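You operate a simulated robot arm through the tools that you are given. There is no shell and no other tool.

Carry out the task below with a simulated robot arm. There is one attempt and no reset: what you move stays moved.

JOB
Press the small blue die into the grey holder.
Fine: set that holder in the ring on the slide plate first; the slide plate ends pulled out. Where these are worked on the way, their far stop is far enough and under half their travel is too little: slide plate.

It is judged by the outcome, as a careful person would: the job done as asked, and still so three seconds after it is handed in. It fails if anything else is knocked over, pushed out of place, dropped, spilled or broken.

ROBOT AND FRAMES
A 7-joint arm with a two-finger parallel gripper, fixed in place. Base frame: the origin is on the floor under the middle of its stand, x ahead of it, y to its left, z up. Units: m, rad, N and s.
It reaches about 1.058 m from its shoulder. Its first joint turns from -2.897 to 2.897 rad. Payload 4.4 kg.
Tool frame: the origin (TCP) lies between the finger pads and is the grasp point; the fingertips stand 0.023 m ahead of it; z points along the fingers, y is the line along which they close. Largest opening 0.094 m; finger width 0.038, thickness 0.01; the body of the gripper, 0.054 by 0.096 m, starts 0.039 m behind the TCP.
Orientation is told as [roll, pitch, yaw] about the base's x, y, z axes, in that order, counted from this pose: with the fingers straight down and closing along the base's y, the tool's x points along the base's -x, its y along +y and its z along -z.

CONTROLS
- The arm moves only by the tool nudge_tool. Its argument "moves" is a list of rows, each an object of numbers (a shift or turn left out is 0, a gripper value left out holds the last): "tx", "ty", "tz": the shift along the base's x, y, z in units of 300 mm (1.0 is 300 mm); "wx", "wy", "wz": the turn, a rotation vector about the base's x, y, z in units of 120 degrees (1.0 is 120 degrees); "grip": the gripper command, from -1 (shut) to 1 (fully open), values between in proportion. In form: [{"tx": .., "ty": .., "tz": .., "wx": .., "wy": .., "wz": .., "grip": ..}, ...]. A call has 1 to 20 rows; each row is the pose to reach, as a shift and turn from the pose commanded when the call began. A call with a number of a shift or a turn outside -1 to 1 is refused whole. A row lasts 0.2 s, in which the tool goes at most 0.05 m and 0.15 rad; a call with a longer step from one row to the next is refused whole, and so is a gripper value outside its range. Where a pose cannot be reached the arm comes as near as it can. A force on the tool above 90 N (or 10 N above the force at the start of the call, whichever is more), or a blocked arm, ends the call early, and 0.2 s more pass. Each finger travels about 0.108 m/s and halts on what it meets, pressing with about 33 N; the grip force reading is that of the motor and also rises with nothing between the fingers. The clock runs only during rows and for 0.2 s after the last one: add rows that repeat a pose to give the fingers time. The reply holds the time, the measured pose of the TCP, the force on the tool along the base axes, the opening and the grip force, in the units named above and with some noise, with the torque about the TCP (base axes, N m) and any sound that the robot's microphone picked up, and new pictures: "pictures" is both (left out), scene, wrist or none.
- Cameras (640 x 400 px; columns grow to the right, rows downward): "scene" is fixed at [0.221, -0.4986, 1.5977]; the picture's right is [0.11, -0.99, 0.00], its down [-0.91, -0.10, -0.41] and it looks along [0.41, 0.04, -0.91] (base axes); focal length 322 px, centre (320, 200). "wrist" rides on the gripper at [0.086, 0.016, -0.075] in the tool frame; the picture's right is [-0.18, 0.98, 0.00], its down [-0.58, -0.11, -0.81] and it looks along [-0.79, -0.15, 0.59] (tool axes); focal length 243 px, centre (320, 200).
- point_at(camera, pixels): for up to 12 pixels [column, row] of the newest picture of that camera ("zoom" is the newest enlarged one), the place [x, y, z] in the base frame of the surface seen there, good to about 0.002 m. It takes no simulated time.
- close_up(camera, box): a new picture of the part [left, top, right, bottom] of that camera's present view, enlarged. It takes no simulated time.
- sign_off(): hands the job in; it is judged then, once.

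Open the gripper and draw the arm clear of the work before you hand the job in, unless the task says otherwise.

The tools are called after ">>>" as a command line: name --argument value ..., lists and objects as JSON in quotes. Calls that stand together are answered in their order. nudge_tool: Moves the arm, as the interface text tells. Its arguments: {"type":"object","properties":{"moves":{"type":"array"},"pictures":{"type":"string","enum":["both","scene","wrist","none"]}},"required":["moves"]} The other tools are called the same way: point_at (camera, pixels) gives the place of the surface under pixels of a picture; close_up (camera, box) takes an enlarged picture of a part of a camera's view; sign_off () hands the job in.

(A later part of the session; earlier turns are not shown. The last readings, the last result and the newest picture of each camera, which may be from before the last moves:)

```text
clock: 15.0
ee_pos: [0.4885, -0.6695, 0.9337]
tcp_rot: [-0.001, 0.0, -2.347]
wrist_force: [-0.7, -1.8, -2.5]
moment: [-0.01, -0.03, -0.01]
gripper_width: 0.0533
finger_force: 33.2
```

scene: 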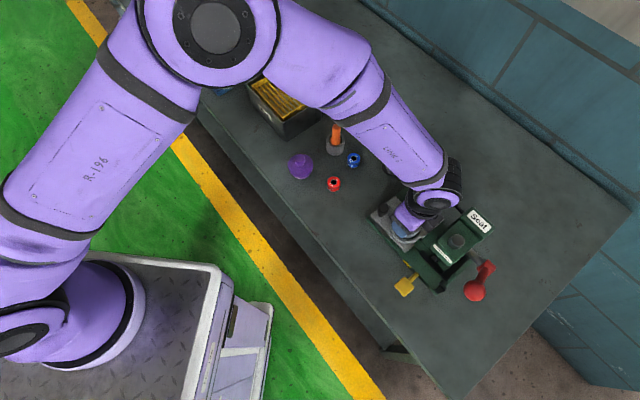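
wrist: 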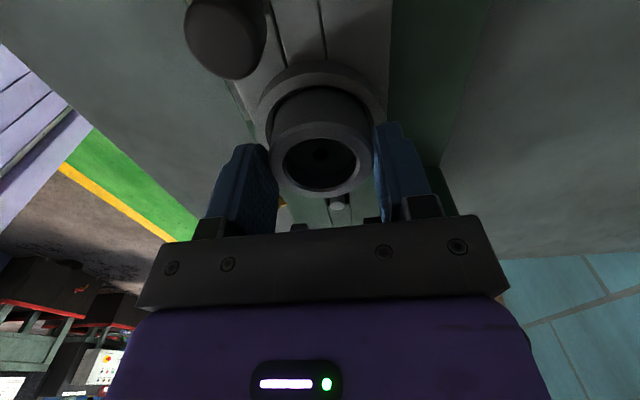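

Forces are small and the holder seems to have entered the ring; I'll zoom in to confirm.

>>> close_up --camera "wrist" --box '[245, 50, 400, 200]'

>>> close_up --camera "scene" --box '[370, 190, 450, 260]'

```text
2.67 times, centred on (322, 125) of wrist
```

zoom: 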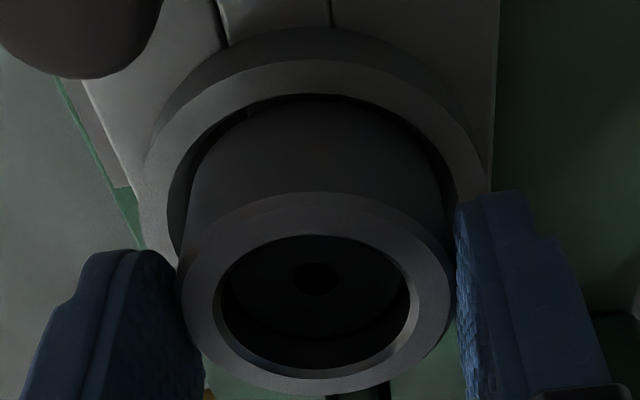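

```text
5.71 times, centred on (410, 225) of scene
```

zoom: 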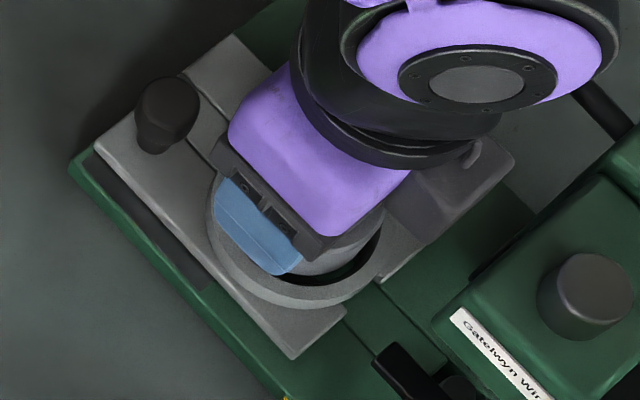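

The holder is inside the ring, slightly biased to the near side. I'll shift back 0.8 mm and lower the remaining ~6 mm gently until it touches the plate.

>>> nudge_tool --moves '[{"tx": -0.002, "ty": -0.002, "tz": -0.004, "grip": -1}, {"tx": -0.002, "ty": -0.002, "tz": -0.01, "grip": -1}, {"tx": -0.002, "ty": -0.002, "tz": -0.016, "grip": -1}, {"tx": -0.002, "ty": -0.002, "tz": -0.019, "grip": -1}, {"tx": -0.002, "ty": -0.002, "tz": -0.019, "grip": -1}]' --pictures "wrist"

```text
clock: 16.2
ee_pos: [0.4902, -0.6715, 0.9301]
tcp_rot: [0.001, -0.001, -2.348]
wrist_force: [-0.6, 1.5, -2.5]
moment: [0.07, -0.01, 0.0]
gripper_width: 0.053
finger_force: 33.0
```

wrist: 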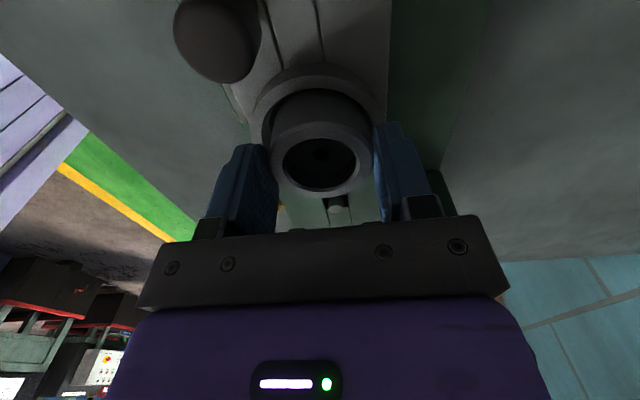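

By the commanded shifts, the holder's bottom is about 2 mm above the plate. I'll lower a little more until contact shows in the force.

>>> nudge_tool --moves '[{"tz": -0.003, "grip": -1}, {"tz": -0.006, "grip": -1}, {"tz": -0.008, "grip": -1}, {"tz": -0.008, "grip": -1}]' --pictures "wrist"

```text
clock: 17.2
ee_pos: [0.4909, -0.6711, 0.9269]
tcp_rot: [0.002, 0.001, -2.347]
wrist_force: [-3.4, 2.3, -4.1]
moment: [0.1, 0.13, -0.02]
gripper_width: 0.0537
finger_force: 32.7
```

wrist: 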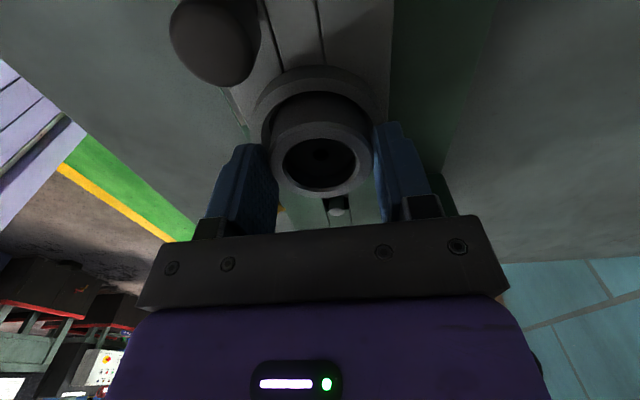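

Lateral force (-3.4, 2.3) N means the holder is brushing the ring wall on the tool's +y side. I'll shift 1 mm away from it and lower a bit further.

>>> nudge_tool --moves '[{"tx": -0.003, "ty": 0.003, "tz": 0, "grip": -1}, {"tx": -0.003, "ty": 0.003, "tz": -0.003, "grip": -1}, {"tx": -0.003, "ty": 0.003, "tz": -0.005, "grip": -1}, {"tx": -0.003, "ty": 0.003, "tz": -0.005, "grip": -1}]' --pictures "wrist"

```text
clock: 18.2
ee_pos: [0.4889, -0.6704, 0.9273]
tcp_rot: [0.001, -0.002, -2.347]
wrist_force: [1.1, -1.9, 3.0]
moment: [0.06, -0.02, -0.03]
gripper_width: 0.0535
finger_force: 33.2
```

wrist: 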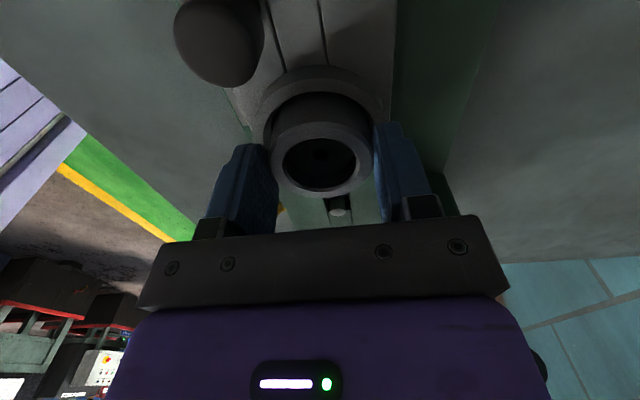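

fz changed to +3 N, so the holder rests on the plate. I'll release it and rise straight up.

>>> nudge_tool --moves '[{"grip": -0.3}, {"grip": 0.2}, {"grip": 0.6}, {"grip": 0.6}, {"tz": 0.03, "grip": 0.6}, {"tz": 0.12, "grip": 0.6}, {"tz": 0.25, "grip": 0.6}, {"tz": 0.38, "grip": 0.6}, {"tz": 0.38, "grip": 0.6}]'

```text
clock: 20.2
ee_pos: [0.4881, -0.6714, 1.0399]
tcp_rot: [-0.002, 0.0, -2.349]
wrist_force: [0.6, -0.1, 0.5]
moment: [0.01, 0.01, -0.01]
gripper_width: 0.0754
finger_force: 0.1
```

scene: 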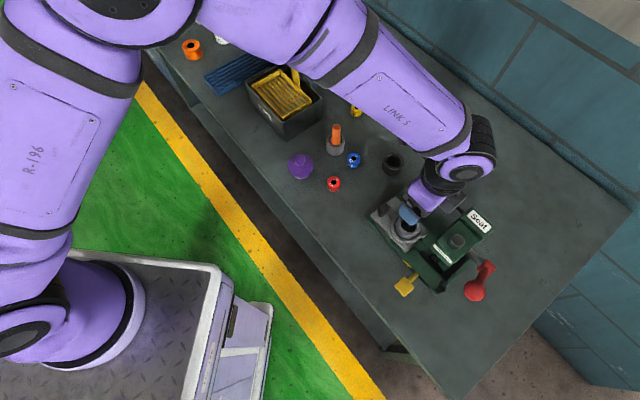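
wrist: 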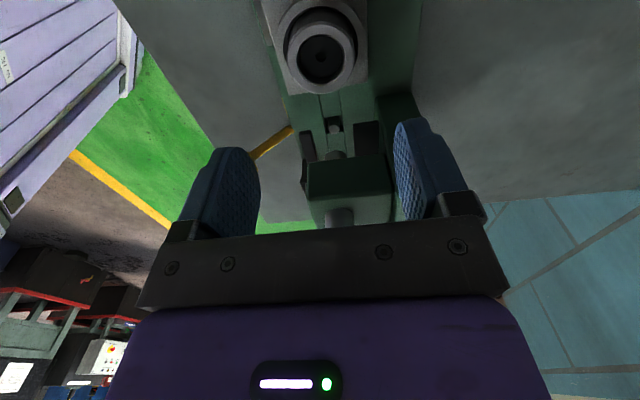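

The holder sits in the ring at (320,50). I'll zoom to confirm that it's flat, and look at the fork and ram from this angle.

>>> close_up --camera "wrist" --box '[260, 0, 400, 110]'

>>> point_at --camera "wrist" --pixels '[[290, 48], [350, 48], [320, 18], [320, 80], [280, 40], [362, 45], [320, 55], [335, 55], [334, 127], [310, 147], [366, 140], [335, 155]]'

>>> close_up --camera "wrist" --box '[240, 85, 430, 235]'

```text
3.64 times, centred on (330, 55) of wrist
```

zoom: 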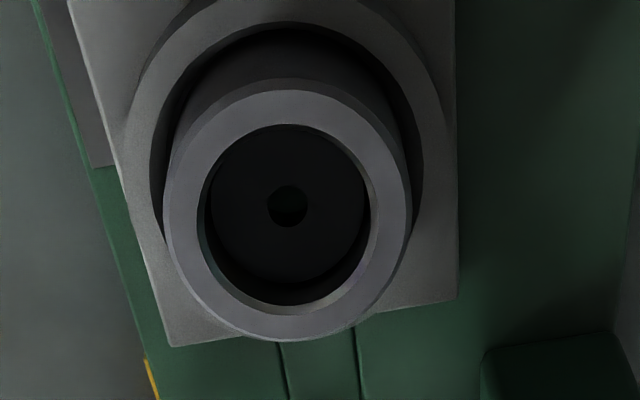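

```text
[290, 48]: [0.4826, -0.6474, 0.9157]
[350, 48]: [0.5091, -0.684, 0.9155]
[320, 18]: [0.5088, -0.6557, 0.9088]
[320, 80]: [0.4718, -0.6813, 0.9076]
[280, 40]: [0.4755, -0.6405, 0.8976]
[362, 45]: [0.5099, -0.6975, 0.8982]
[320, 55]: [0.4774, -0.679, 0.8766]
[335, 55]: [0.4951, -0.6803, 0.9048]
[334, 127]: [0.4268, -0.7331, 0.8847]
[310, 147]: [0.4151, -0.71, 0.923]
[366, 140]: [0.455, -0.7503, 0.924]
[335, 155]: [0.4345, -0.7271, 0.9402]
```

```text
2.67 times, centred on (335, 160) of wrist
```

zoom: 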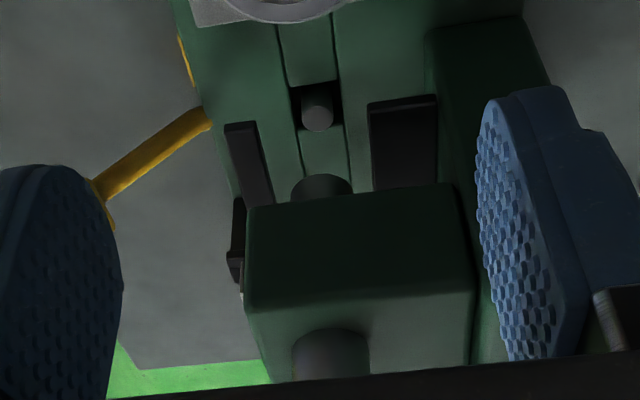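

Holder is flat in the ring (rim z 0.9155). Next I'll locate the blue die and its neighbours from the scene camera.

>>> close_up --camera "scene" --box '[310, 115, 420, 205]'

>>> point_at --camera "scene" --pixels '[[353, 159], [347, 158], [360, 158], [353, 153], [333, 183], [326, 183], [340, 183], [335, 148], [327, 142], [344, 143], [336, 127], [391, 161]]'

```text
4.44 times, centred on (365, 160) of scene
```

zoom: 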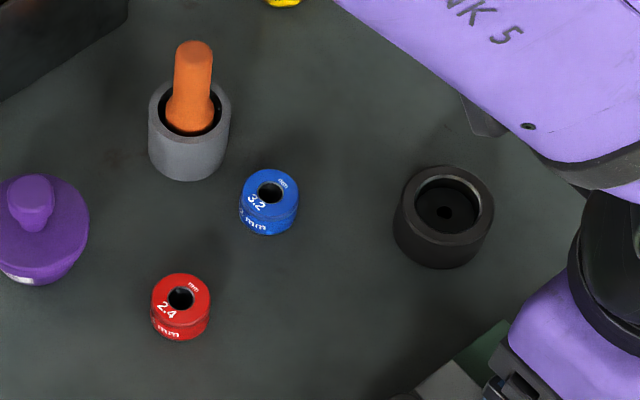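

```text
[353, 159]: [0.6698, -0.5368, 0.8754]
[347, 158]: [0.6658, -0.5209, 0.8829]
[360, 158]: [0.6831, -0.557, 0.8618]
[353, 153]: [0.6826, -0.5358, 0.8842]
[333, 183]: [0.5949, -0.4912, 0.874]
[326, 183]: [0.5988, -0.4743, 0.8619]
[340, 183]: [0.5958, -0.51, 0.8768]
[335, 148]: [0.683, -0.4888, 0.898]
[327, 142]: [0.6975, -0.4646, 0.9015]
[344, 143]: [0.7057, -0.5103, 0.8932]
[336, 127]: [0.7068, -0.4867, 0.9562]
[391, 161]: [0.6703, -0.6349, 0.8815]
```

The orange-handled pot sits about 58 mm from the blue die, in the direction where my camera bracket would be at the current yaw. I'll turn to yaw ≈ +45° for the pick (same finger line, camera on the clear side), in two moves at safe height.

>>> nudge_tool --moves '[{"wz": 0.068, "tx": 0.03, "ty": 0.02, "tz": 0.02}, {"wz": 0.136, "tx": 0.06, "ty": 0.04, "tz": 0.04}, {"wz": 0.204, "tx": 0.09, "ty": 0.06, "tz": 0.06}, {"wz": 0.272, "tx": 0.12, "ty": 0.08, "tz": 0.08}, {"wz": 0.34, "tx": 0.15, "ty": 0.1, "tz": 0.1}, {"wz": 0.408, "tx": 0.18, "ty": 0.12, "tz": 0.1}, {"wz": 0.476, "tx": 0.21, "ty": 0.14, "tz": 0.1}, {"wz": 0.544, "tx": 0.24, "ty": 0.16, "tz": 0.1}, {"wz": 0.612, "tx": 0.27, "ty": 0.18, "tz": 0.1}, {"wz": 0.68, "tx": 0.3, "ty": 0.2, "tz": 0.1}, {"wz": 0.748, "tx": 0.33, "ty": 0.22, "tz": 0.1}, {"wz": 0.816, "tx": 0.36, "ty": 0.25, "tz": 0.1}, {"wz": 0.884, "tx": 0.4, "ty": 0.28, "tz": 0.1}]' --pictures "scene"

```text
clock: 23.0
ee_pos: [0.6088, -0.5883, 1.0712]
tcp_rot: [0.001, 0.0, -0.493]
wrist_force: [-0.7, 0.0, 0.3]
moment: [0.0, 0.01, 0.01]
gripper_width: 0.0754
finger_force: 0.0
```

scene: 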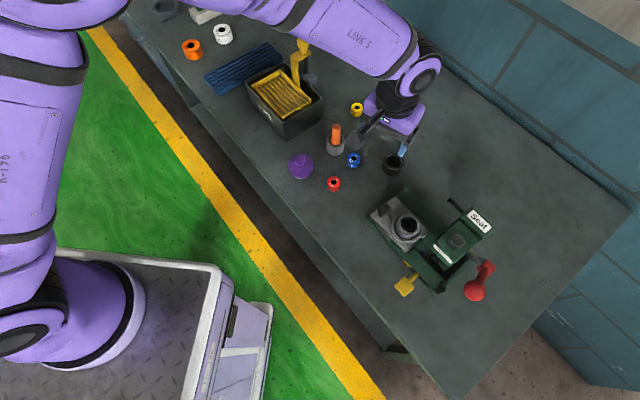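

The arm is at yaw -28° and clear of everything. I'll finish the turn to +45.6° over the blue die at z≈1.0.

>>> nudge_tool --moves '[{"wz": 0.0684, "tx": 0.022, "ty": 0.019, "tz": -0.01}, {"wz": 0.1368, "tx": 0.044, "ty": 0.038, "tz": -0.02}, {"wz": 0.2052, "tx": 0.066, "ty": 0.057, "tz": -0.03}, {"wz": 0.2736, "tx": 0.088, "ty": 0.076, "tz": -0.05}, {"wz": 0.342, "tx": 0.11, "ty": 0.095, "tz": -0.08}, {"wz": 0.4104, "tx": 0.132, "ty": 0.114, "tz": -0.12}, {"wz": 0.4788, "tx": 0.154, "ty": 0.133, "tz": -0.16}, {"wz": 0.5472, "tx": 0.178, "ty": 0.152, "tz": -0.2}, {"wz": 0.6156, "tx": 0.202, "ty": 0.171, "tz": -0.237}, {"wz": 0.6156, "tx": 0.202, "ty": 0.171, "tz": -0.237}]'

```text
clock: 25.2
ee_pos: [0.6678, -0.5363, 1.0013]
tcp_rot: [-0.001, -0.002, 0.795]
wrist_force: [0.5, -0.7, -0.2]
moment: [0.01, 0.01, 0.02]
gripper_width: 0.0755
finger_force: 0.0
```

scene: 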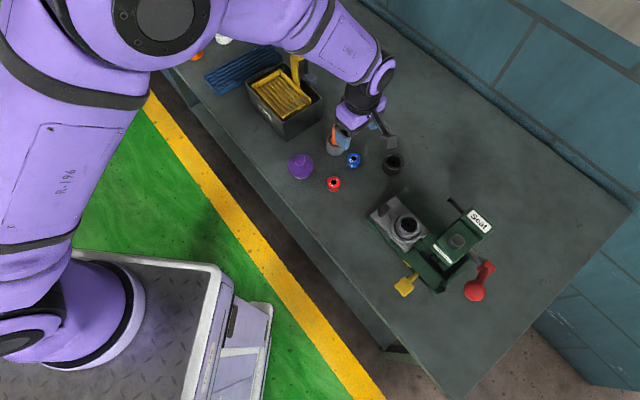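
wrist: 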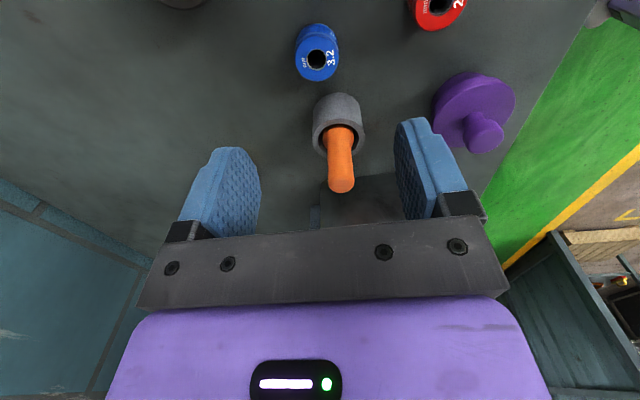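

The blue die is at (317,58), nearly under the TCP. I'll measure its top rim for precise centring.

>>> close_up --camera "wrist" --box '[280, 10, 360, 100]'

>>> point_at --camera "wrist" --pixels '[[300, 60], [336, 60], [318, 42], [317, 78], [305, 48], [330, 48], [306, 74], [329, 72]]'

```text
4.44 times, centred on (320, 55) of wrist
```

zoom: 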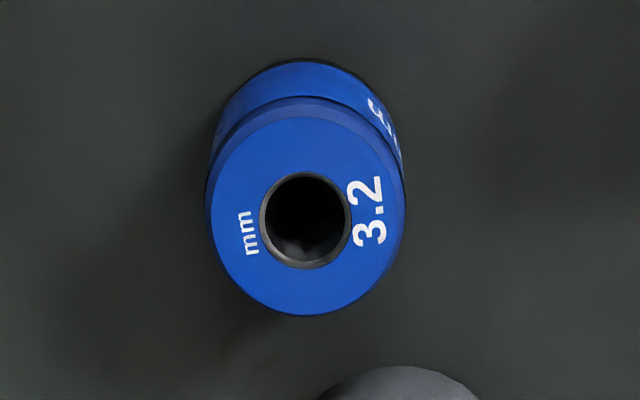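

```text
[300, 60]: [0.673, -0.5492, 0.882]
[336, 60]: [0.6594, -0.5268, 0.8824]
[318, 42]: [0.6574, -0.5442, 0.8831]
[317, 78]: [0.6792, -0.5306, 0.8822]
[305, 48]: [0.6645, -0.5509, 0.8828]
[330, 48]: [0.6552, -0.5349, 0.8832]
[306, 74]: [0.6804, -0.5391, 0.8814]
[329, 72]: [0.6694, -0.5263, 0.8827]
```

Die centre ≈(0.667,-0.538), diameter ≈0.034, top z 0.883. I'll shift -1.8 mm in y and descend so that the fingertips grip the upper 10 mm.

>>> nudge_tool --moves '[{"ty": -0.006, "tz": -0.12, "grip": 0.6}, {"ty": -0.006, "tz": -0.24, "grip": 0.6}, {"ty": -0.006, "tz": -0.32, "grip": 0.6}, {"ty": -0.006, "tz": -0.351, "grip": 0.6}, {"ty": -0.006, "tz": -0.351, "grip": 0.6}]'

```text
clock: 26.4
ee_pos: [0.6695, -0.538, 0.8942]
tcp_rot: [-0.001, -0.002, 0.795]
wrist_force: [-0.1, 0.2, 1.2]
moment: [-0.02, -0.02, 0.01]
gripper_width: 0.0753
finger_force: 0.0
```

scene: 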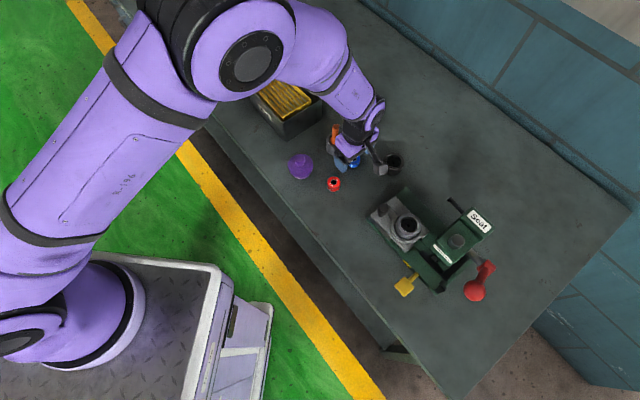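
wrist: 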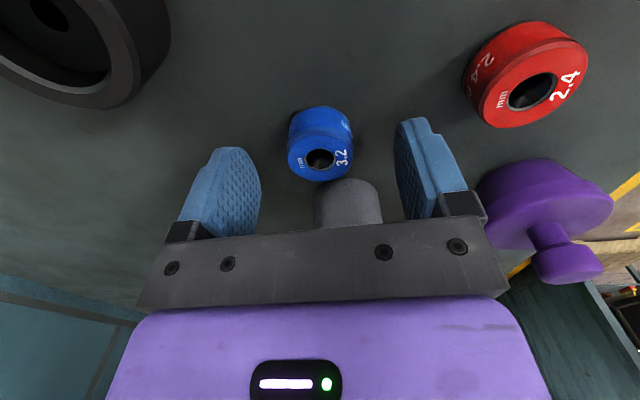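

The die top is centred near (320,156) between the fingers. I'll check the exact centre relative to the TCP before closing.

>>> close_up --camera "wrist" --box '[260, 90, 400, 200]'

>>> point_at --camera "wrist" --pixels '[[290, 155], [350, 155], [320, 138], [320, 179], [300, 142], [340, 142], [300, 172], [340, 172]]'

```text
3.64 times, centred on (330, 145) of wrist
```

zoom: 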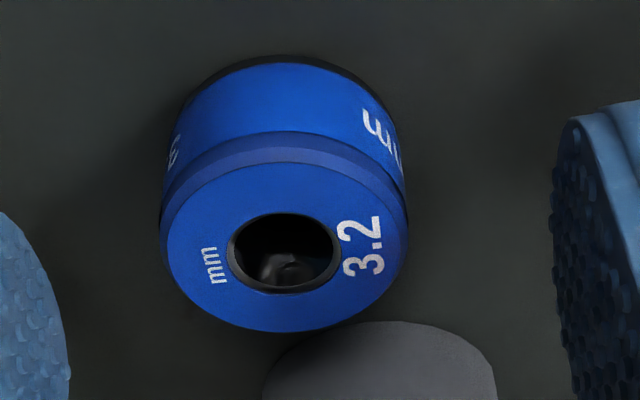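

```text
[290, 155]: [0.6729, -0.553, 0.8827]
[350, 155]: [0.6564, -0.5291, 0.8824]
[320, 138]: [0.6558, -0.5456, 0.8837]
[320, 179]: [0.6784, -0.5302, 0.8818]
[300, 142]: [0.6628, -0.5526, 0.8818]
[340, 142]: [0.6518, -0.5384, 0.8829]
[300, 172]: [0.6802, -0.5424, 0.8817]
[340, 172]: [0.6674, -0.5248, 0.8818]
```

The die centre is about 3.5 mm toward the tool's +x. I'll correct that, then close gently.

>>> nudge_tool --moves '[{"tx": -0.008, "ty": -0.008, "tz": 0.003, "grip": 0.6}, {"tx": -0.008, "ty": -0.008, "tz": 0.003, "grip": 0.2}, {"tx": -0.008, "ty": -0.008, "tz": 0.003, "grip": -0.15}, {"tx": -0.008, "ty": -0.008, "tz": 0.003, "grip": -0.5}, {"tx": -0.008, "ty": -0.008, "tz": 0.003, "grip": -1}, {"tx": -0.008, "ty": -0.008, "tz": 0.003, "grip": -1}]'

```text
clock: 27.8
ee_pos: [0.6687, -0.5385, 0.8952]
tcp_rot: [0.0, -0.001, 0.792]
wrist_force: [-0.1, -0.6, 0.6]
moment: [-0.02, -0.02, -0.02]
gripper_width: 0.033
finger_force: 32.7
```

scene: 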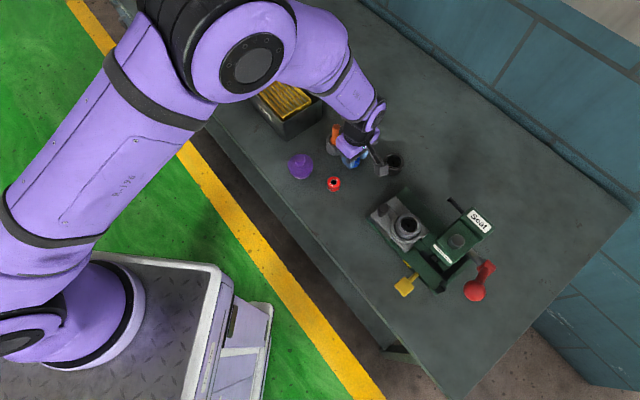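
wrist: 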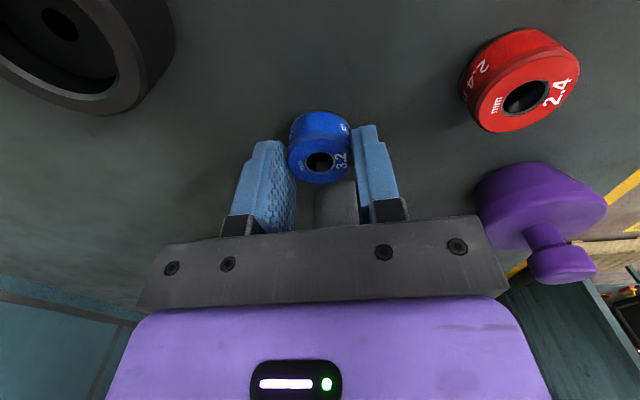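

The die is gripped (width 0.033, 33 N). I'll zoom to see how it sits in the fingers, then lift.

>>> close_up --camera "wrist" --box '[260, 90, 400, 200]'

>>> nudge_tool --moves '[{"tz": 0.04, "grip": -1}, {"tz": 0.12, "grip": -1}, {"tz": 0.25, "grip": -1}, {"tz": 0.4, "grip": -1}, {"tz": 0.5, "grip": -1}, {"tz": 0.5, "grip": -1}]'

```text
3.64 times, centred on (330, 145) of wrist
```

zoom: 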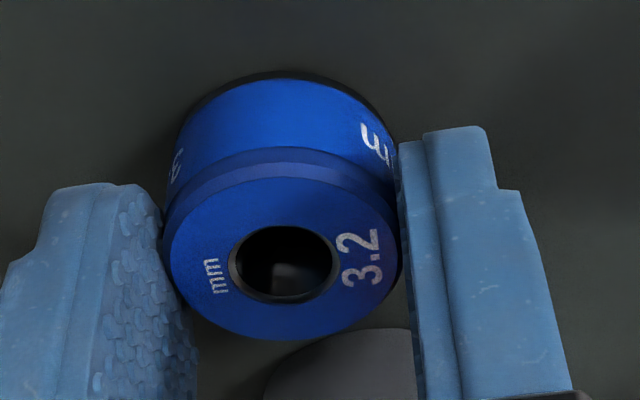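

```text
clock: 29.2
ee_pos: [0.6684, -0.5397, 1.046]
tcp_rot: [0.001, -0.001, 0.795]
wrist_force: [-0.8, 0.1, -1.0]
moment: [-0.02, -0.01, 0.01]
gripper_width: 0.0329
finger_force: 32.7
```

scene: 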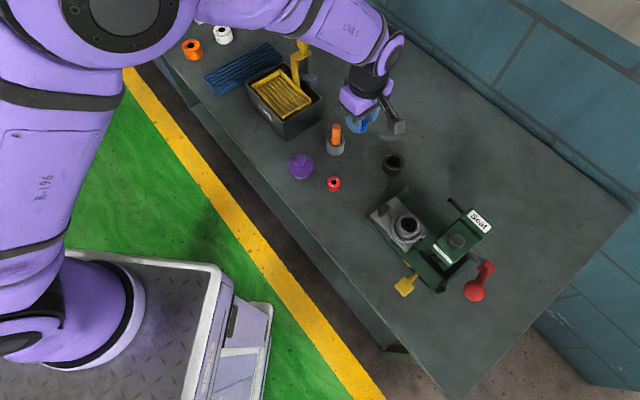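
wrist: 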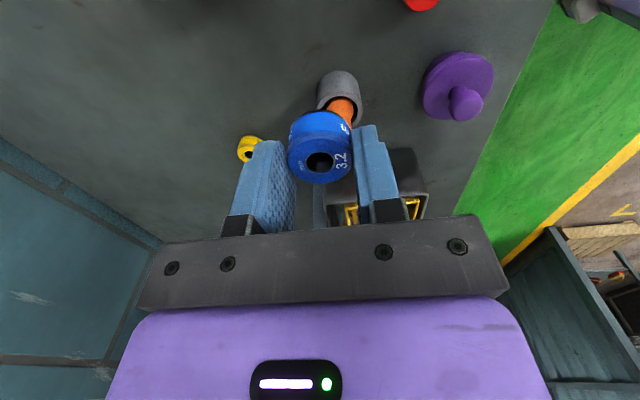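

The die is lifted at z 1.046. I'll turn back toward yaw -134° in two moves while carrying it to above the ring.

>>> nudge_tool --moves '[{"wz": -0.064, "tx": -0.02, "ty": -0.015, "grip": -1}, {"wz": -0.128, "tx": -0.04, "ty": -0.03, "grip": -1}, {"wz": -0.192, "tx": -0.06, "ty": -0.05, "grip": -1}, {"wz": -0.256, "tx": -0.09, "ty": -0.07, "grip": -1}, {"wz": -0.32, "tx": -0.12, "ty": -0.09, "grip": -1}, {"wz": -0.384, "tx": -0.15, "ty": -0.11, "grip": -1}, {"wz": -0.448, "tx": -0.18, "ty": -0.13, "grip": -1}, {"wz": -0.512, "tx": -0.21, "ty": -0.15, "grip": -1}, {"wz": -0.576, "tx": -0.24, "ty": -0.17, "grip": -1}, {"wz": -0.64, "tx": -0.27, "ty": -0.19, "grip": -1}, {"wz": -0.704, "tx": -0.3, "ty": -0.21, "grip": -1}, {"wz": -0.768, "tx": -0.33, "ty": -0.23, "grip": -1}, {"wz": -0.832, "tx": -0.36, "ty": -0.25, "grip": -1}]' --pictures "none"

```text
clock: 32.0
ee_pos: [0.5607, -0.6166, 1.0435]
tcp_rot: [0.001, -0.001, -0.95]
wrist_force: [0.1, -0.2, -1.5]
moment: [0.0, 0.01, 0.02]
gripper_width: 0.0329
finger_force: 33.2
```

The grip is steady at 0.0329. I'll finish the turn to yaw -134.5° and arrive above the holder in the ring.

>>> nudge_tool --moves '[{"wz": -0.0667, "tx": -0.024, "ty": -0.018, "grip": -1}, {"wz": -0.1334, "tx": -0.048, "ty": -0.036, "grip": -1}, {"wz": -0.2, "tx": -0.072, "ty": -0.054, "grip": -1}, {"wz": -0.2668, "tx": -0.096, "ty": -0.072, "grip": -1}, {"wz": -0.3335, "tx": -0.12, "ty": -0.09, "grip": -1}, {"wz": -0.4, "tx": -0.144, "ty": -0.108, "grip": -1}, {"wz": -0.4669, "tx": -0.168, "ty": -0.126, "grip": -1}, {"wz": -0.5336, "tx": -0.192, "ty": -0.144, "grip": -1}, {"wz": -0.6, "tx": -0.216, "ty": -0.162, "grip": -1}, {"wz": -0.667, "tx": -0.239, "ty": -0.181, "grip": -1}, {"wz": -0.667, "tx": -0.239, "ty": -0.181, "grip": -1}]'

```text
clock: 34.4
ee_pos: [0.4897, -0.6708, 1.044]
tcp_rot: [0.0, 0.0, -2.348]
wrist_force: [-0.1, -0.2, -1.8]
moment: [0.01, 0.0, 0.0]
gripper_width: 0.0324
finger_force: 33.1
```

scene: 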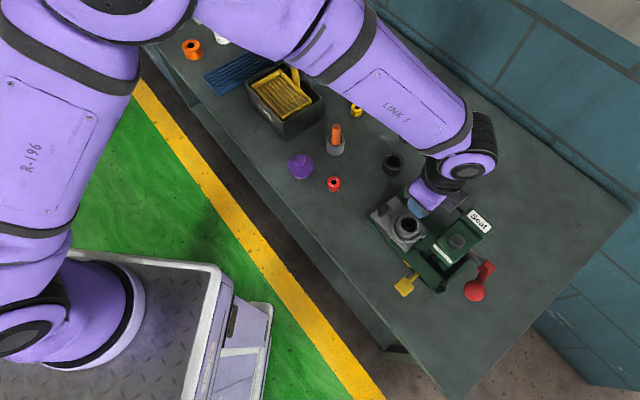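
wrist: 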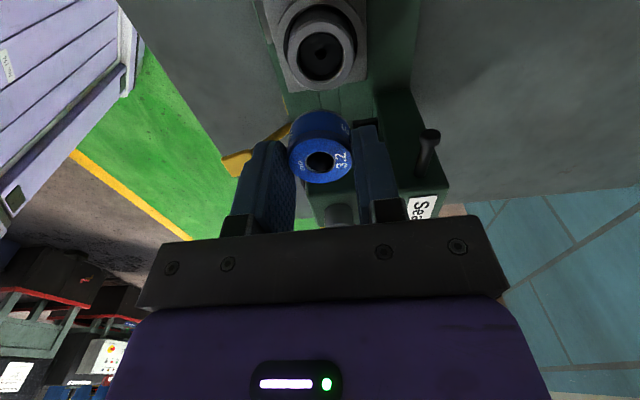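

Now both the die (320,160) and the holder (320,48) are in view. I'll measure the holder's rim centre and the die's centre with zoom and points.

>>> close_up --camera "wrist" --box '[270, 0, 370, 100]'

>>> point_at --camera "wrist" --pixels '[[289, 45], [351, 45], [320, 18], [320, 77], [297, 26], [342, 26], [297, 66], [343, 66]]'

>>> close_up --camera "wrist" --box '[270, 100, 370, 200]'

>>> point_at --camera "wrist" --pixels '[[292, 158], [349, 158], [320, 142], [320, 181], [302, 145], [338, 145], [302, 174], [338, 174]]'

```text
4.00 times, centred on (320, 50) of wrist
```

zoom: 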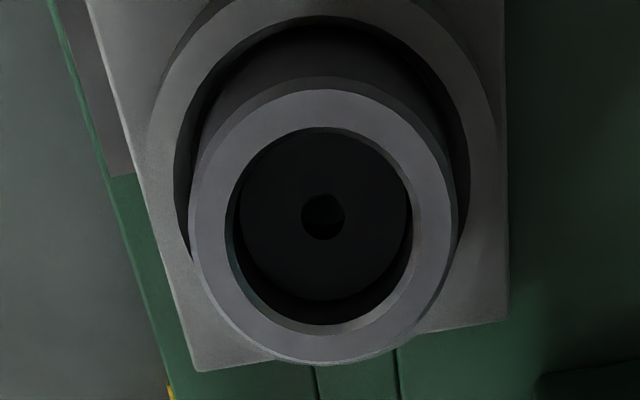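

```text
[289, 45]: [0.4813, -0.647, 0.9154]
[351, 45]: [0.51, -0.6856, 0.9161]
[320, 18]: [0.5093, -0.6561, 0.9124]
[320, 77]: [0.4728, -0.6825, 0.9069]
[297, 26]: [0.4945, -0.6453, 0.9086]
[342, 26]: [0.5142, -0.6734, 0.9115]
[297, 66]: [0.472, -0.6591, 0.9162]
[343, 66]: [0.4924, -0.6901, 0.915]
```

```text
4.00 times, centred on (320, 150) of wrist
```

zoom: 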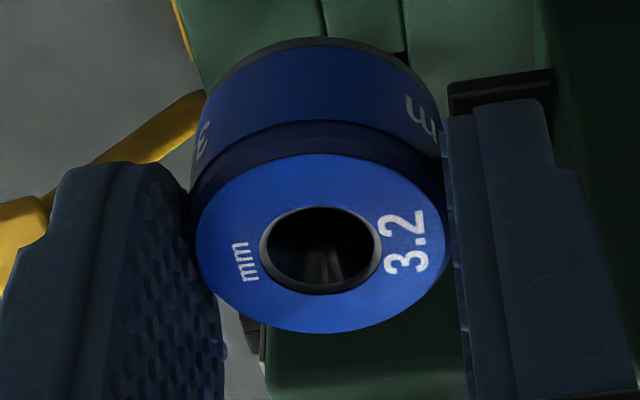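

```text
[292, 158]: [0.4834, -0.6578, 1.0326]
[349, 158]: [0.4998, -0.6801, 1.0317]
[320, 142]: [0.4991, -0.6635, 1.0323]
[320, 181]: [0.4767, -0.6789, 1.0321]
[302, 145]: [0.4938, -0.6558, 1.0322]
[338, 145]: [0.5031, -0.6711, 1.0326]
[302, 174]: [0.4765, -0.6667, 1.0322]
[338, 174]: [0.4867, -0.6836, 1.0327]
```

In the tool frame the bore axis is about -3 mm in x from the die axis and aligned in y. I'll shift by (-0.0019,-0.0022) and lower to about 10 mm above the rim for another check.

>>> nudge_tool --moves '[{"tx": -0.006, "ty": -0.007, "tz": -0.07, "grip": -1}, {"tx": -0.006, "ty": -0.007, "tz": -0.16, "grip": -1}, {"tx": -0.006, "ty": -0.007, "tz": -0.24, "grip": -1}, {"tx": -0.006, "ty": -0.007, "tz": -0.28, "grip": -1}, {"tx": -0.006, "ty": -0.007, "tz": -0.28, "grip": -1}]'

```text
clock: 35.6
ee_pos: [0.4879, -0.6723, 0.9593]
tcp_rot: [-0.001, -0.001, -2.346]
wrist_force: [1.3, -0.2, -1.3]
moment: [0.02, 0.01, 0.05]
gripper_width: 0.0327
finger_force: 32.7
```

scene: 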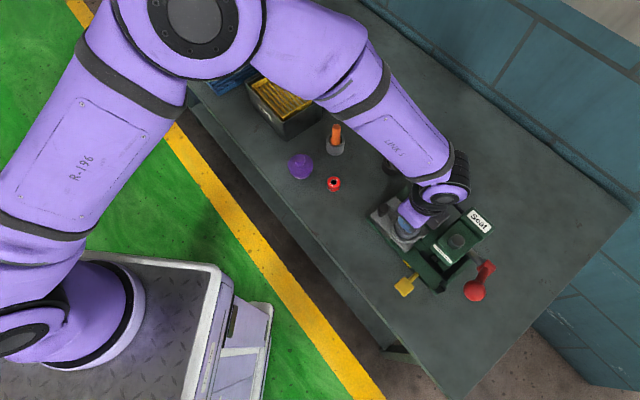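
wrist: 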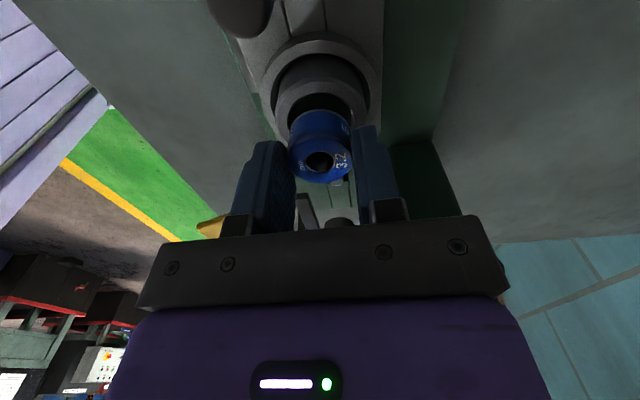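

>>> close_up --camera "wrist" --box '[255, 30, 390, 190]'

>>> close_up --camera "wrist" --box '[270, 70, 370, 140]'

>>> close_up --camera "scene" --box '[375, 195, 435, 255]'

```text
2.50 times, centred on (322, 110) of wrist
```

zoom: 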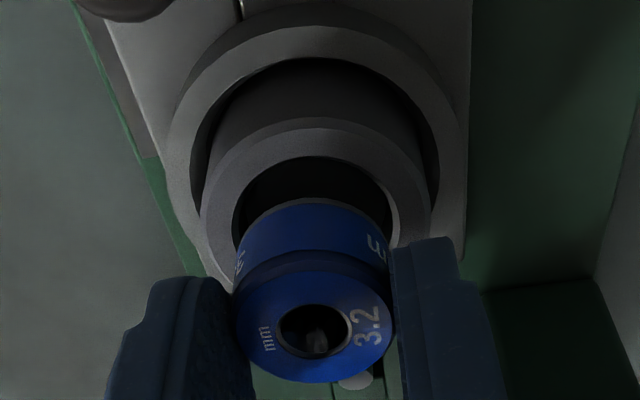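

```text
5.71 times, centred on (320, 105) of wrist
```

zoom: 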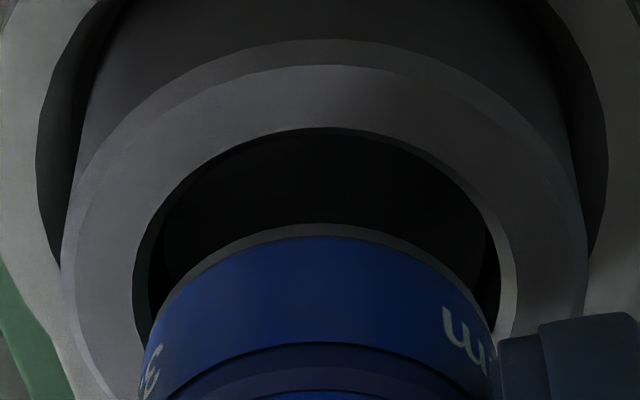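

```text
6.67 times, centred on (405, 225) of scene
```

zoom: 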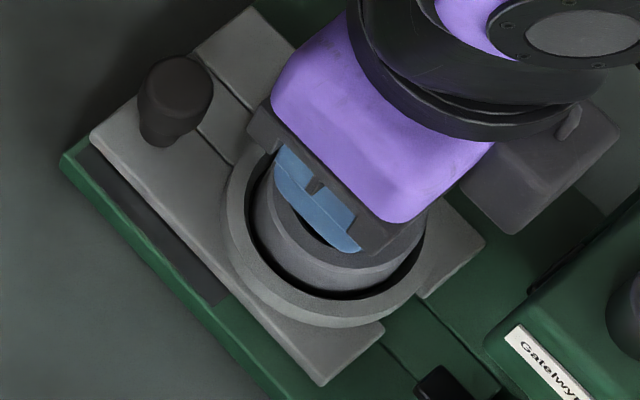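

The die and bore axes agree within 1 mm. I'll lower slowly by 13 mm so the die just enters the bore, and watch the force.

>>> nudge_tool --moves '[{"tz": -0.01, "grip": -1}, {"tz": -0.02, "grip": -1}, {"tz": -0.03, "grip": -1}, {"tz": -0.037, "grip": -1}, {"tz": -0.043, "grip": -1}, {"tz": -0.043, "grip": -1}]'

```text
clock: 37.0
ee_pos: [0.4859, -0.6718, 0.9507]
tcp_rot: [0.004, -0.001, -2.347]
wrist_force: [1.5, -2.4, 24.1]
moment: [0.06, 0.32, 0.06]
gripper_width: 0.033
finger_force: 33.0
```

scene: 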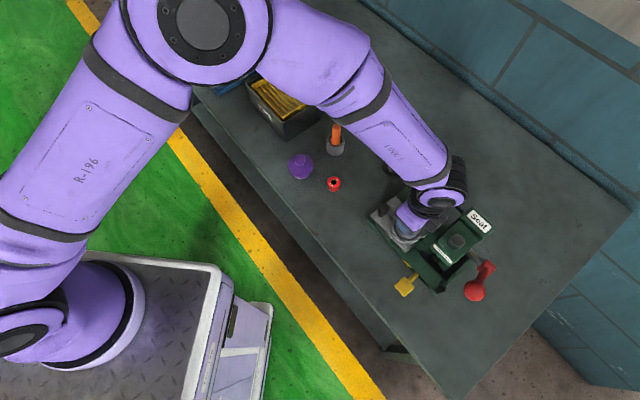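
wrist: 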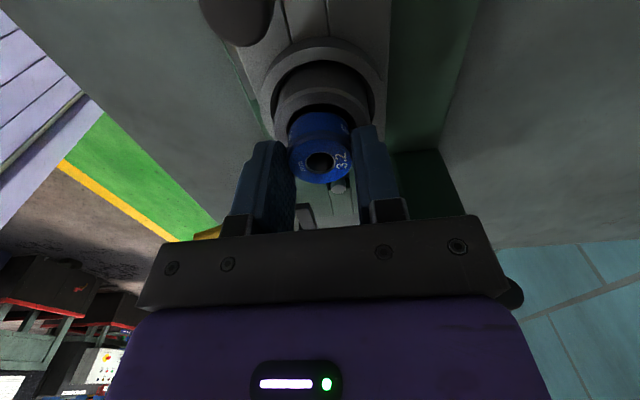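

Contact at 24 N with z stopped near the rim, and the moment says the die touches on its base -x side. I'll look closely before correcting.

>>> close_up --camera "wrist" --box '[270, 70, 370, 190]'

>>> close_up --camera "scene" --box '[385, 210, 425, 250]'

```text
3.33 times, centred on (320, 130) of wrist
```

zoom: 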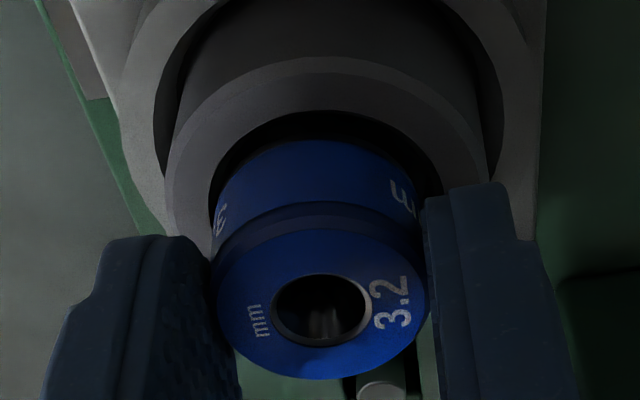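

```text
10.00 times, centred on (405, 230) of scene
```

zoom: 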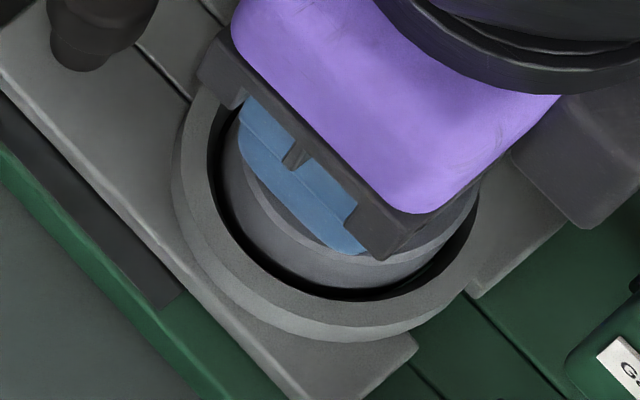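

The gap is wide on the near side, so the die is about 2 mm too far toward tool -x. I'll raise slightly, shift (+0.0018,+0.0006), and lower again.

>>> nudge_tool --moves '[{"tz": 0.02, "grip": -1}, {"tx": 0.006, "ty": 0.002, "tz": 0.022, "grip": -1}, {"tx": 0.006, "ty": 0.002, "tz": 0.022, "grip": -1}, {"tx": 0.006, "ty": 0.002, "tz": 0.012, "grip": -1}, {"tx": 0.006, "ty": 0.002, "tz": 0.005, "grip": -1}, {"tx": 0.006, "ty": 0.002, "tz": 0.0, "grip": -1}, {"tx": 0.006, "ty": 0.002, "tz": 0.0, "grip": -1}]' --pictures "wrist"

```text
clock: 38.6
ee_pos: [0.4866, -0.6702, 0.9496]
tcp_rot: [0.003, -0.001, -2.346]
wrist_force: [-3.1, 4.0, 24.2]
moment: [0.55, 0.12, 0.05]
gripper_width: 0.0331
finger_force: 33.0
```

wrist: 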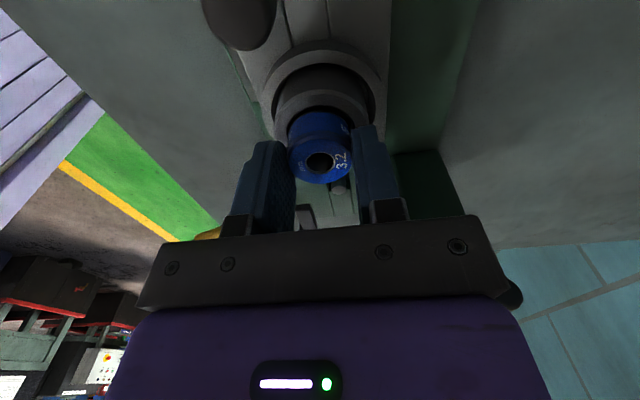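

Force is again 24 N with the moment now pointing to the tool -y side. I'll zoom and measure the die's top height and the gaps.

>>> close_up --camera "wrist" --box '[270, 80, 370, 190]'

>>> point_at --camera "wrist" --pixels '[[295, 160], [348, 158], [320, 146], [320, 180], [303, 172], [338, 148], [320, 97], [280, 120], [275, 112], [360, 112]]'

```text
3.64 times, centred on (320, 135) of wrist
```

zoom: 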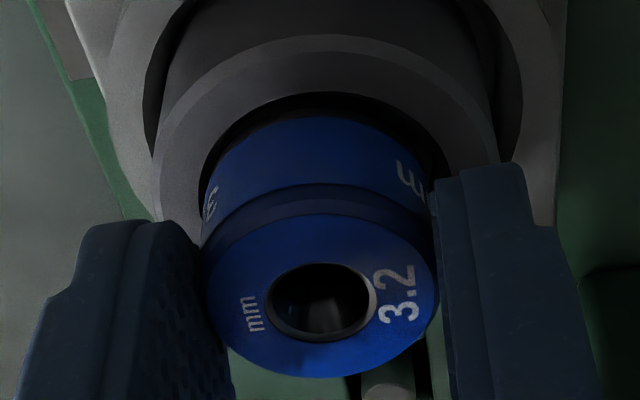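

```text
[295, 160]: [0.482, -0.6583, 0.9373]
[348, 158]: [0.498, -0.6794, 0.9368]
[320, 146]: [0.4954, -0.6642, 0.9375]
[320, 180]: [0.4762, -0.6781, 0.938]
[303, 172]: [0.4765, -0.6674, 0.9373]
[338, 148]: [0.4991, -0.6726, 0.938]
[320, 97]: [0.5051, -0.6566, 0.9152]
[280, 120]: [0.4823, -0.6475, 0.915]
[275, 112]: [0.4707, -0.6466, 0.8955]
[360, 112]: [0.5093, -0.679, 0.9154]
```

Resolving forces and moments for both tries puts the residual error at about +1.3 mm in base y. I'll raise, shift -1.3 mm in y, and lower again.

>>> nudge_tool --moves '[{"tz": 0.02, "grip": -1}, {"tx": 0.0005, "ty": -0.0043, "tz": 0.022, "grip": -1}, {"tx": 0.0005, "ty": -0.0043, "tz": 0.022, "grip": -1}, {"tx": 0.0005, "ty": -0.0043, "tz": 0.012, "grip": -1}, {"tx": 0.0005, "ty": -0.0043, "tz": 0.005, "grip": -1}, {"tx": 0.0005, "ty": -0.0043, "tz": 0.0, "grip": -1}, {"tx": 0.0005, "ty": -0.0043, "tz": 0.0, "grip": -1}]' --pictures "wrist"

```text
clock: 40.2
ee_pos: [0.488, -0.6722, 0.9499]
tcp_rot: [0.002, 0.0, -2.345]
wrist_force: [0.3, -0.1, -1.3]
moment: [-0.02, -0.01, 0.03]
gripper_width: 0.0332
finger_force: 33.1
```

wrist: 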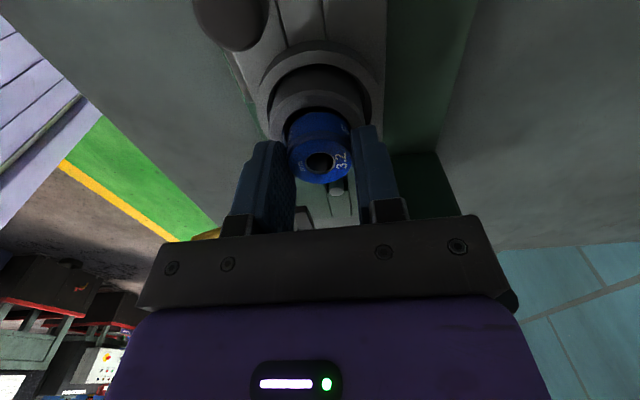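

The force is back to just the die's weight (-1.3 N), so it's either entering or hanging free. I'll measure the die's top height and look closely.

>>> close_up --camera "wrist" --box '[270, 80, 370, 190]'

>>> point_at --camera "wrist" --pixels '[[295, 160], [348, 158], [320, 146], [320, 180], [303, 172], [338, 148], [318, 99], [280, 120], [360, 112]]'

```text
3.64 times, centred on (320, 135) of wrist
```

zoom: 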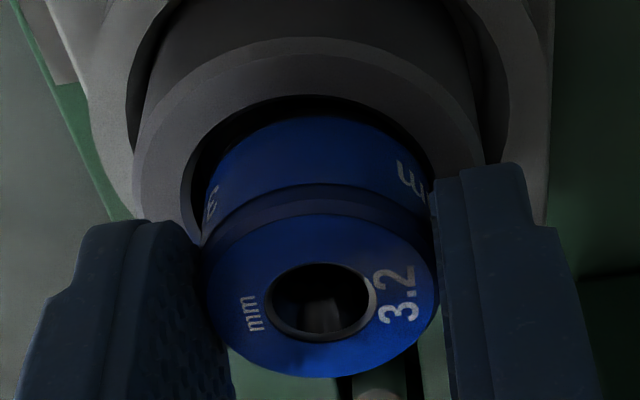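

```text
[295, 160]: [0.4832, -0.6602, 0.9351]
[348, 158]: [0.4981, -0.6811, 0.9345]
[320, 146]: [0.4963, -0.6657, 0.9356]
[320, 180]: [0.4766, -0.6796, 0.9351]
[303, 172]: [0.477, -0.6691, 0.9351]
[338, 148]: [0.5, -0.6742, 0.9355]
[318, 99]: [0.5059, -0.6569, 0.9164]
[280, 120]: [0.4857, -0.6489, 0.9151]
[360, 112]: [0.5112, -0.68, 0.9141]
```

The die's bottom is now ~2.5 mm below the rim without contact force. I'll lower another 3 mm gently.

>>> nudge_tool --moves '[{"tz": -0.004, "grip": -1}, {"tz": -0.008, "grip": -1}, {"tz": -0.01, "grip": -1}, {"tz": -0.01, "grip": -1}]' --pictures "wrist"

```text
clock: 41.2
ee_pos: [0.4864, -0.6715, 0.9454]
tcp_rot: [0.001, 0.0, -2.347]
wrist_force: [-0.9, -0.3, -0.8]
moment: [-0.02, -0.01, 0.0]
gripper_width: 0.0327
finger_force: 33.0
```

wrist: 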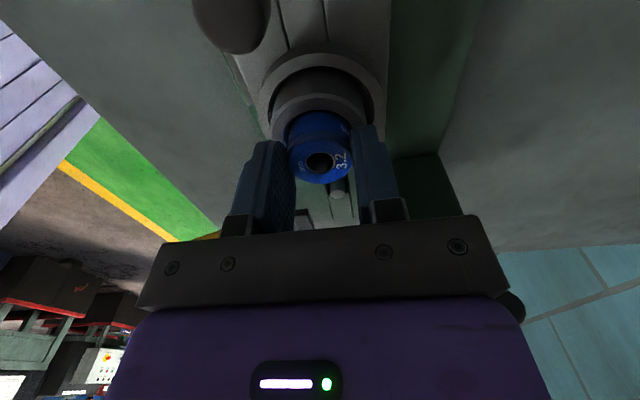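

Still nearly no resistance. I'll lower another 3.5 mm; the fingertips still have about 7 mm above the rim.

>>> nudge_tool --moves '[{"tz": -0.004, "grip": -1}, {"tz": -0.008, "grip": -1}, {"tz": -0.012, "grip": -1}, {"tz": -0.012, "grip": -1}]' --pictures "wrist"

>>> close_up --camera "wrist" --box '[270, 80, 370, 190]'

>>> point_at --camera "wrist" --pixels '[[295, 160], [348, 158], [320, 146], [320, 180], [303, 172], [338, 148], [318, 101], [280, 120], [360, 112]]'

```text
clock: 42.2
ee_pos: [0.4867, -0.6715, 0.9417]
tcp_rot: [0.0, -0.002, -2.345]
wrist_force: [1.7, -0.3, -1.9]
moment: [0.01, 0.0, -0.03]
gripper_width: 0.033
finger_force: 33.3
```

wrist: 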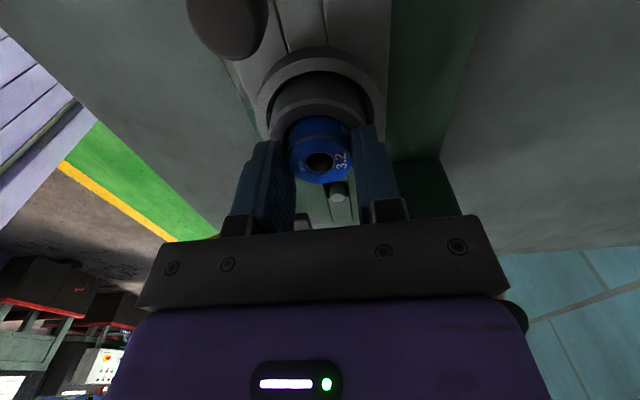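

```text
3.64 times, centred on (320, 135) of wrist
```

zoom: 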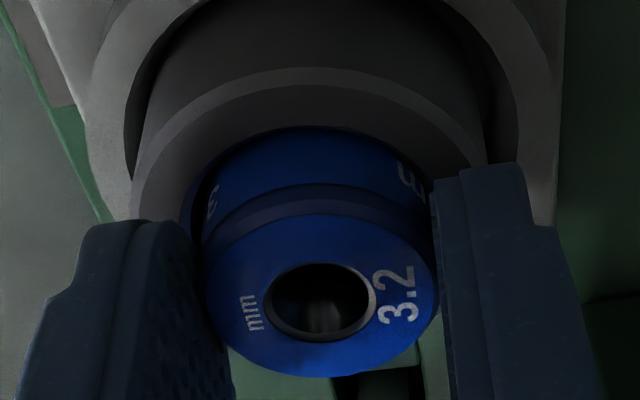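

```text
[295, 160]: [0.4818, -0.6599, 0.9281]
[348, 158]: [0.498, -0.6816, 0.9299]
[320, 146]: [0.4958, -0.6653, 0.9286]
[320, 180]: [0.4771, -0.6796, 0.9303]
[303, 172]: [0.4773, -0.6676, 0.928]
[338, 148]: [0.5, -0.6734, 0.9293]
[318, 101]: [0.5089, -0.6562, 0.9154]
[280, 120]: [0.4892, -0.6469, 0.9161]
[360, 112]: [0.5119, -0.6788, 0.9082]
```

The die is about 8 mm into the bore and sits freely, with fingertips just above the rim. I'll release it and rise.

>>> nudge_tool --moves '[{"grip": -0.2}, {"grip": 0.0}, {"grip": 0.3}, {"grip": 0.3}, {"tz": 0.03, "grip": 0.3}, {"tz": 0.12, "grip": 0.3}, {"tz": 0.25, "grip": 0.3}, {"tz": 0.35, "grip": 0.3}, {"tz": 0.35, "grip": 0.3}]'

```text
clock: 44.2
ee_pos: [0.4874, -0.6714, 1.0449]
tcp_rot: [0.001, 0.0, -2.345]
wrist_force: [0.7, 0.0, 1.4]
moment: [0.01, 0.0, -0.01]
gripper_width: 0.0612
finger_force: 0.1
```

scene: 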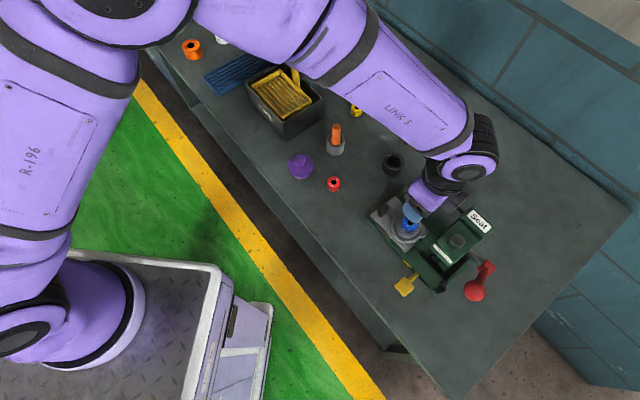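
wrist: 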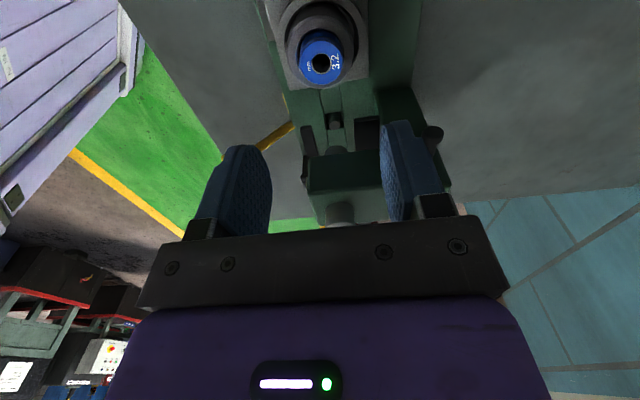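

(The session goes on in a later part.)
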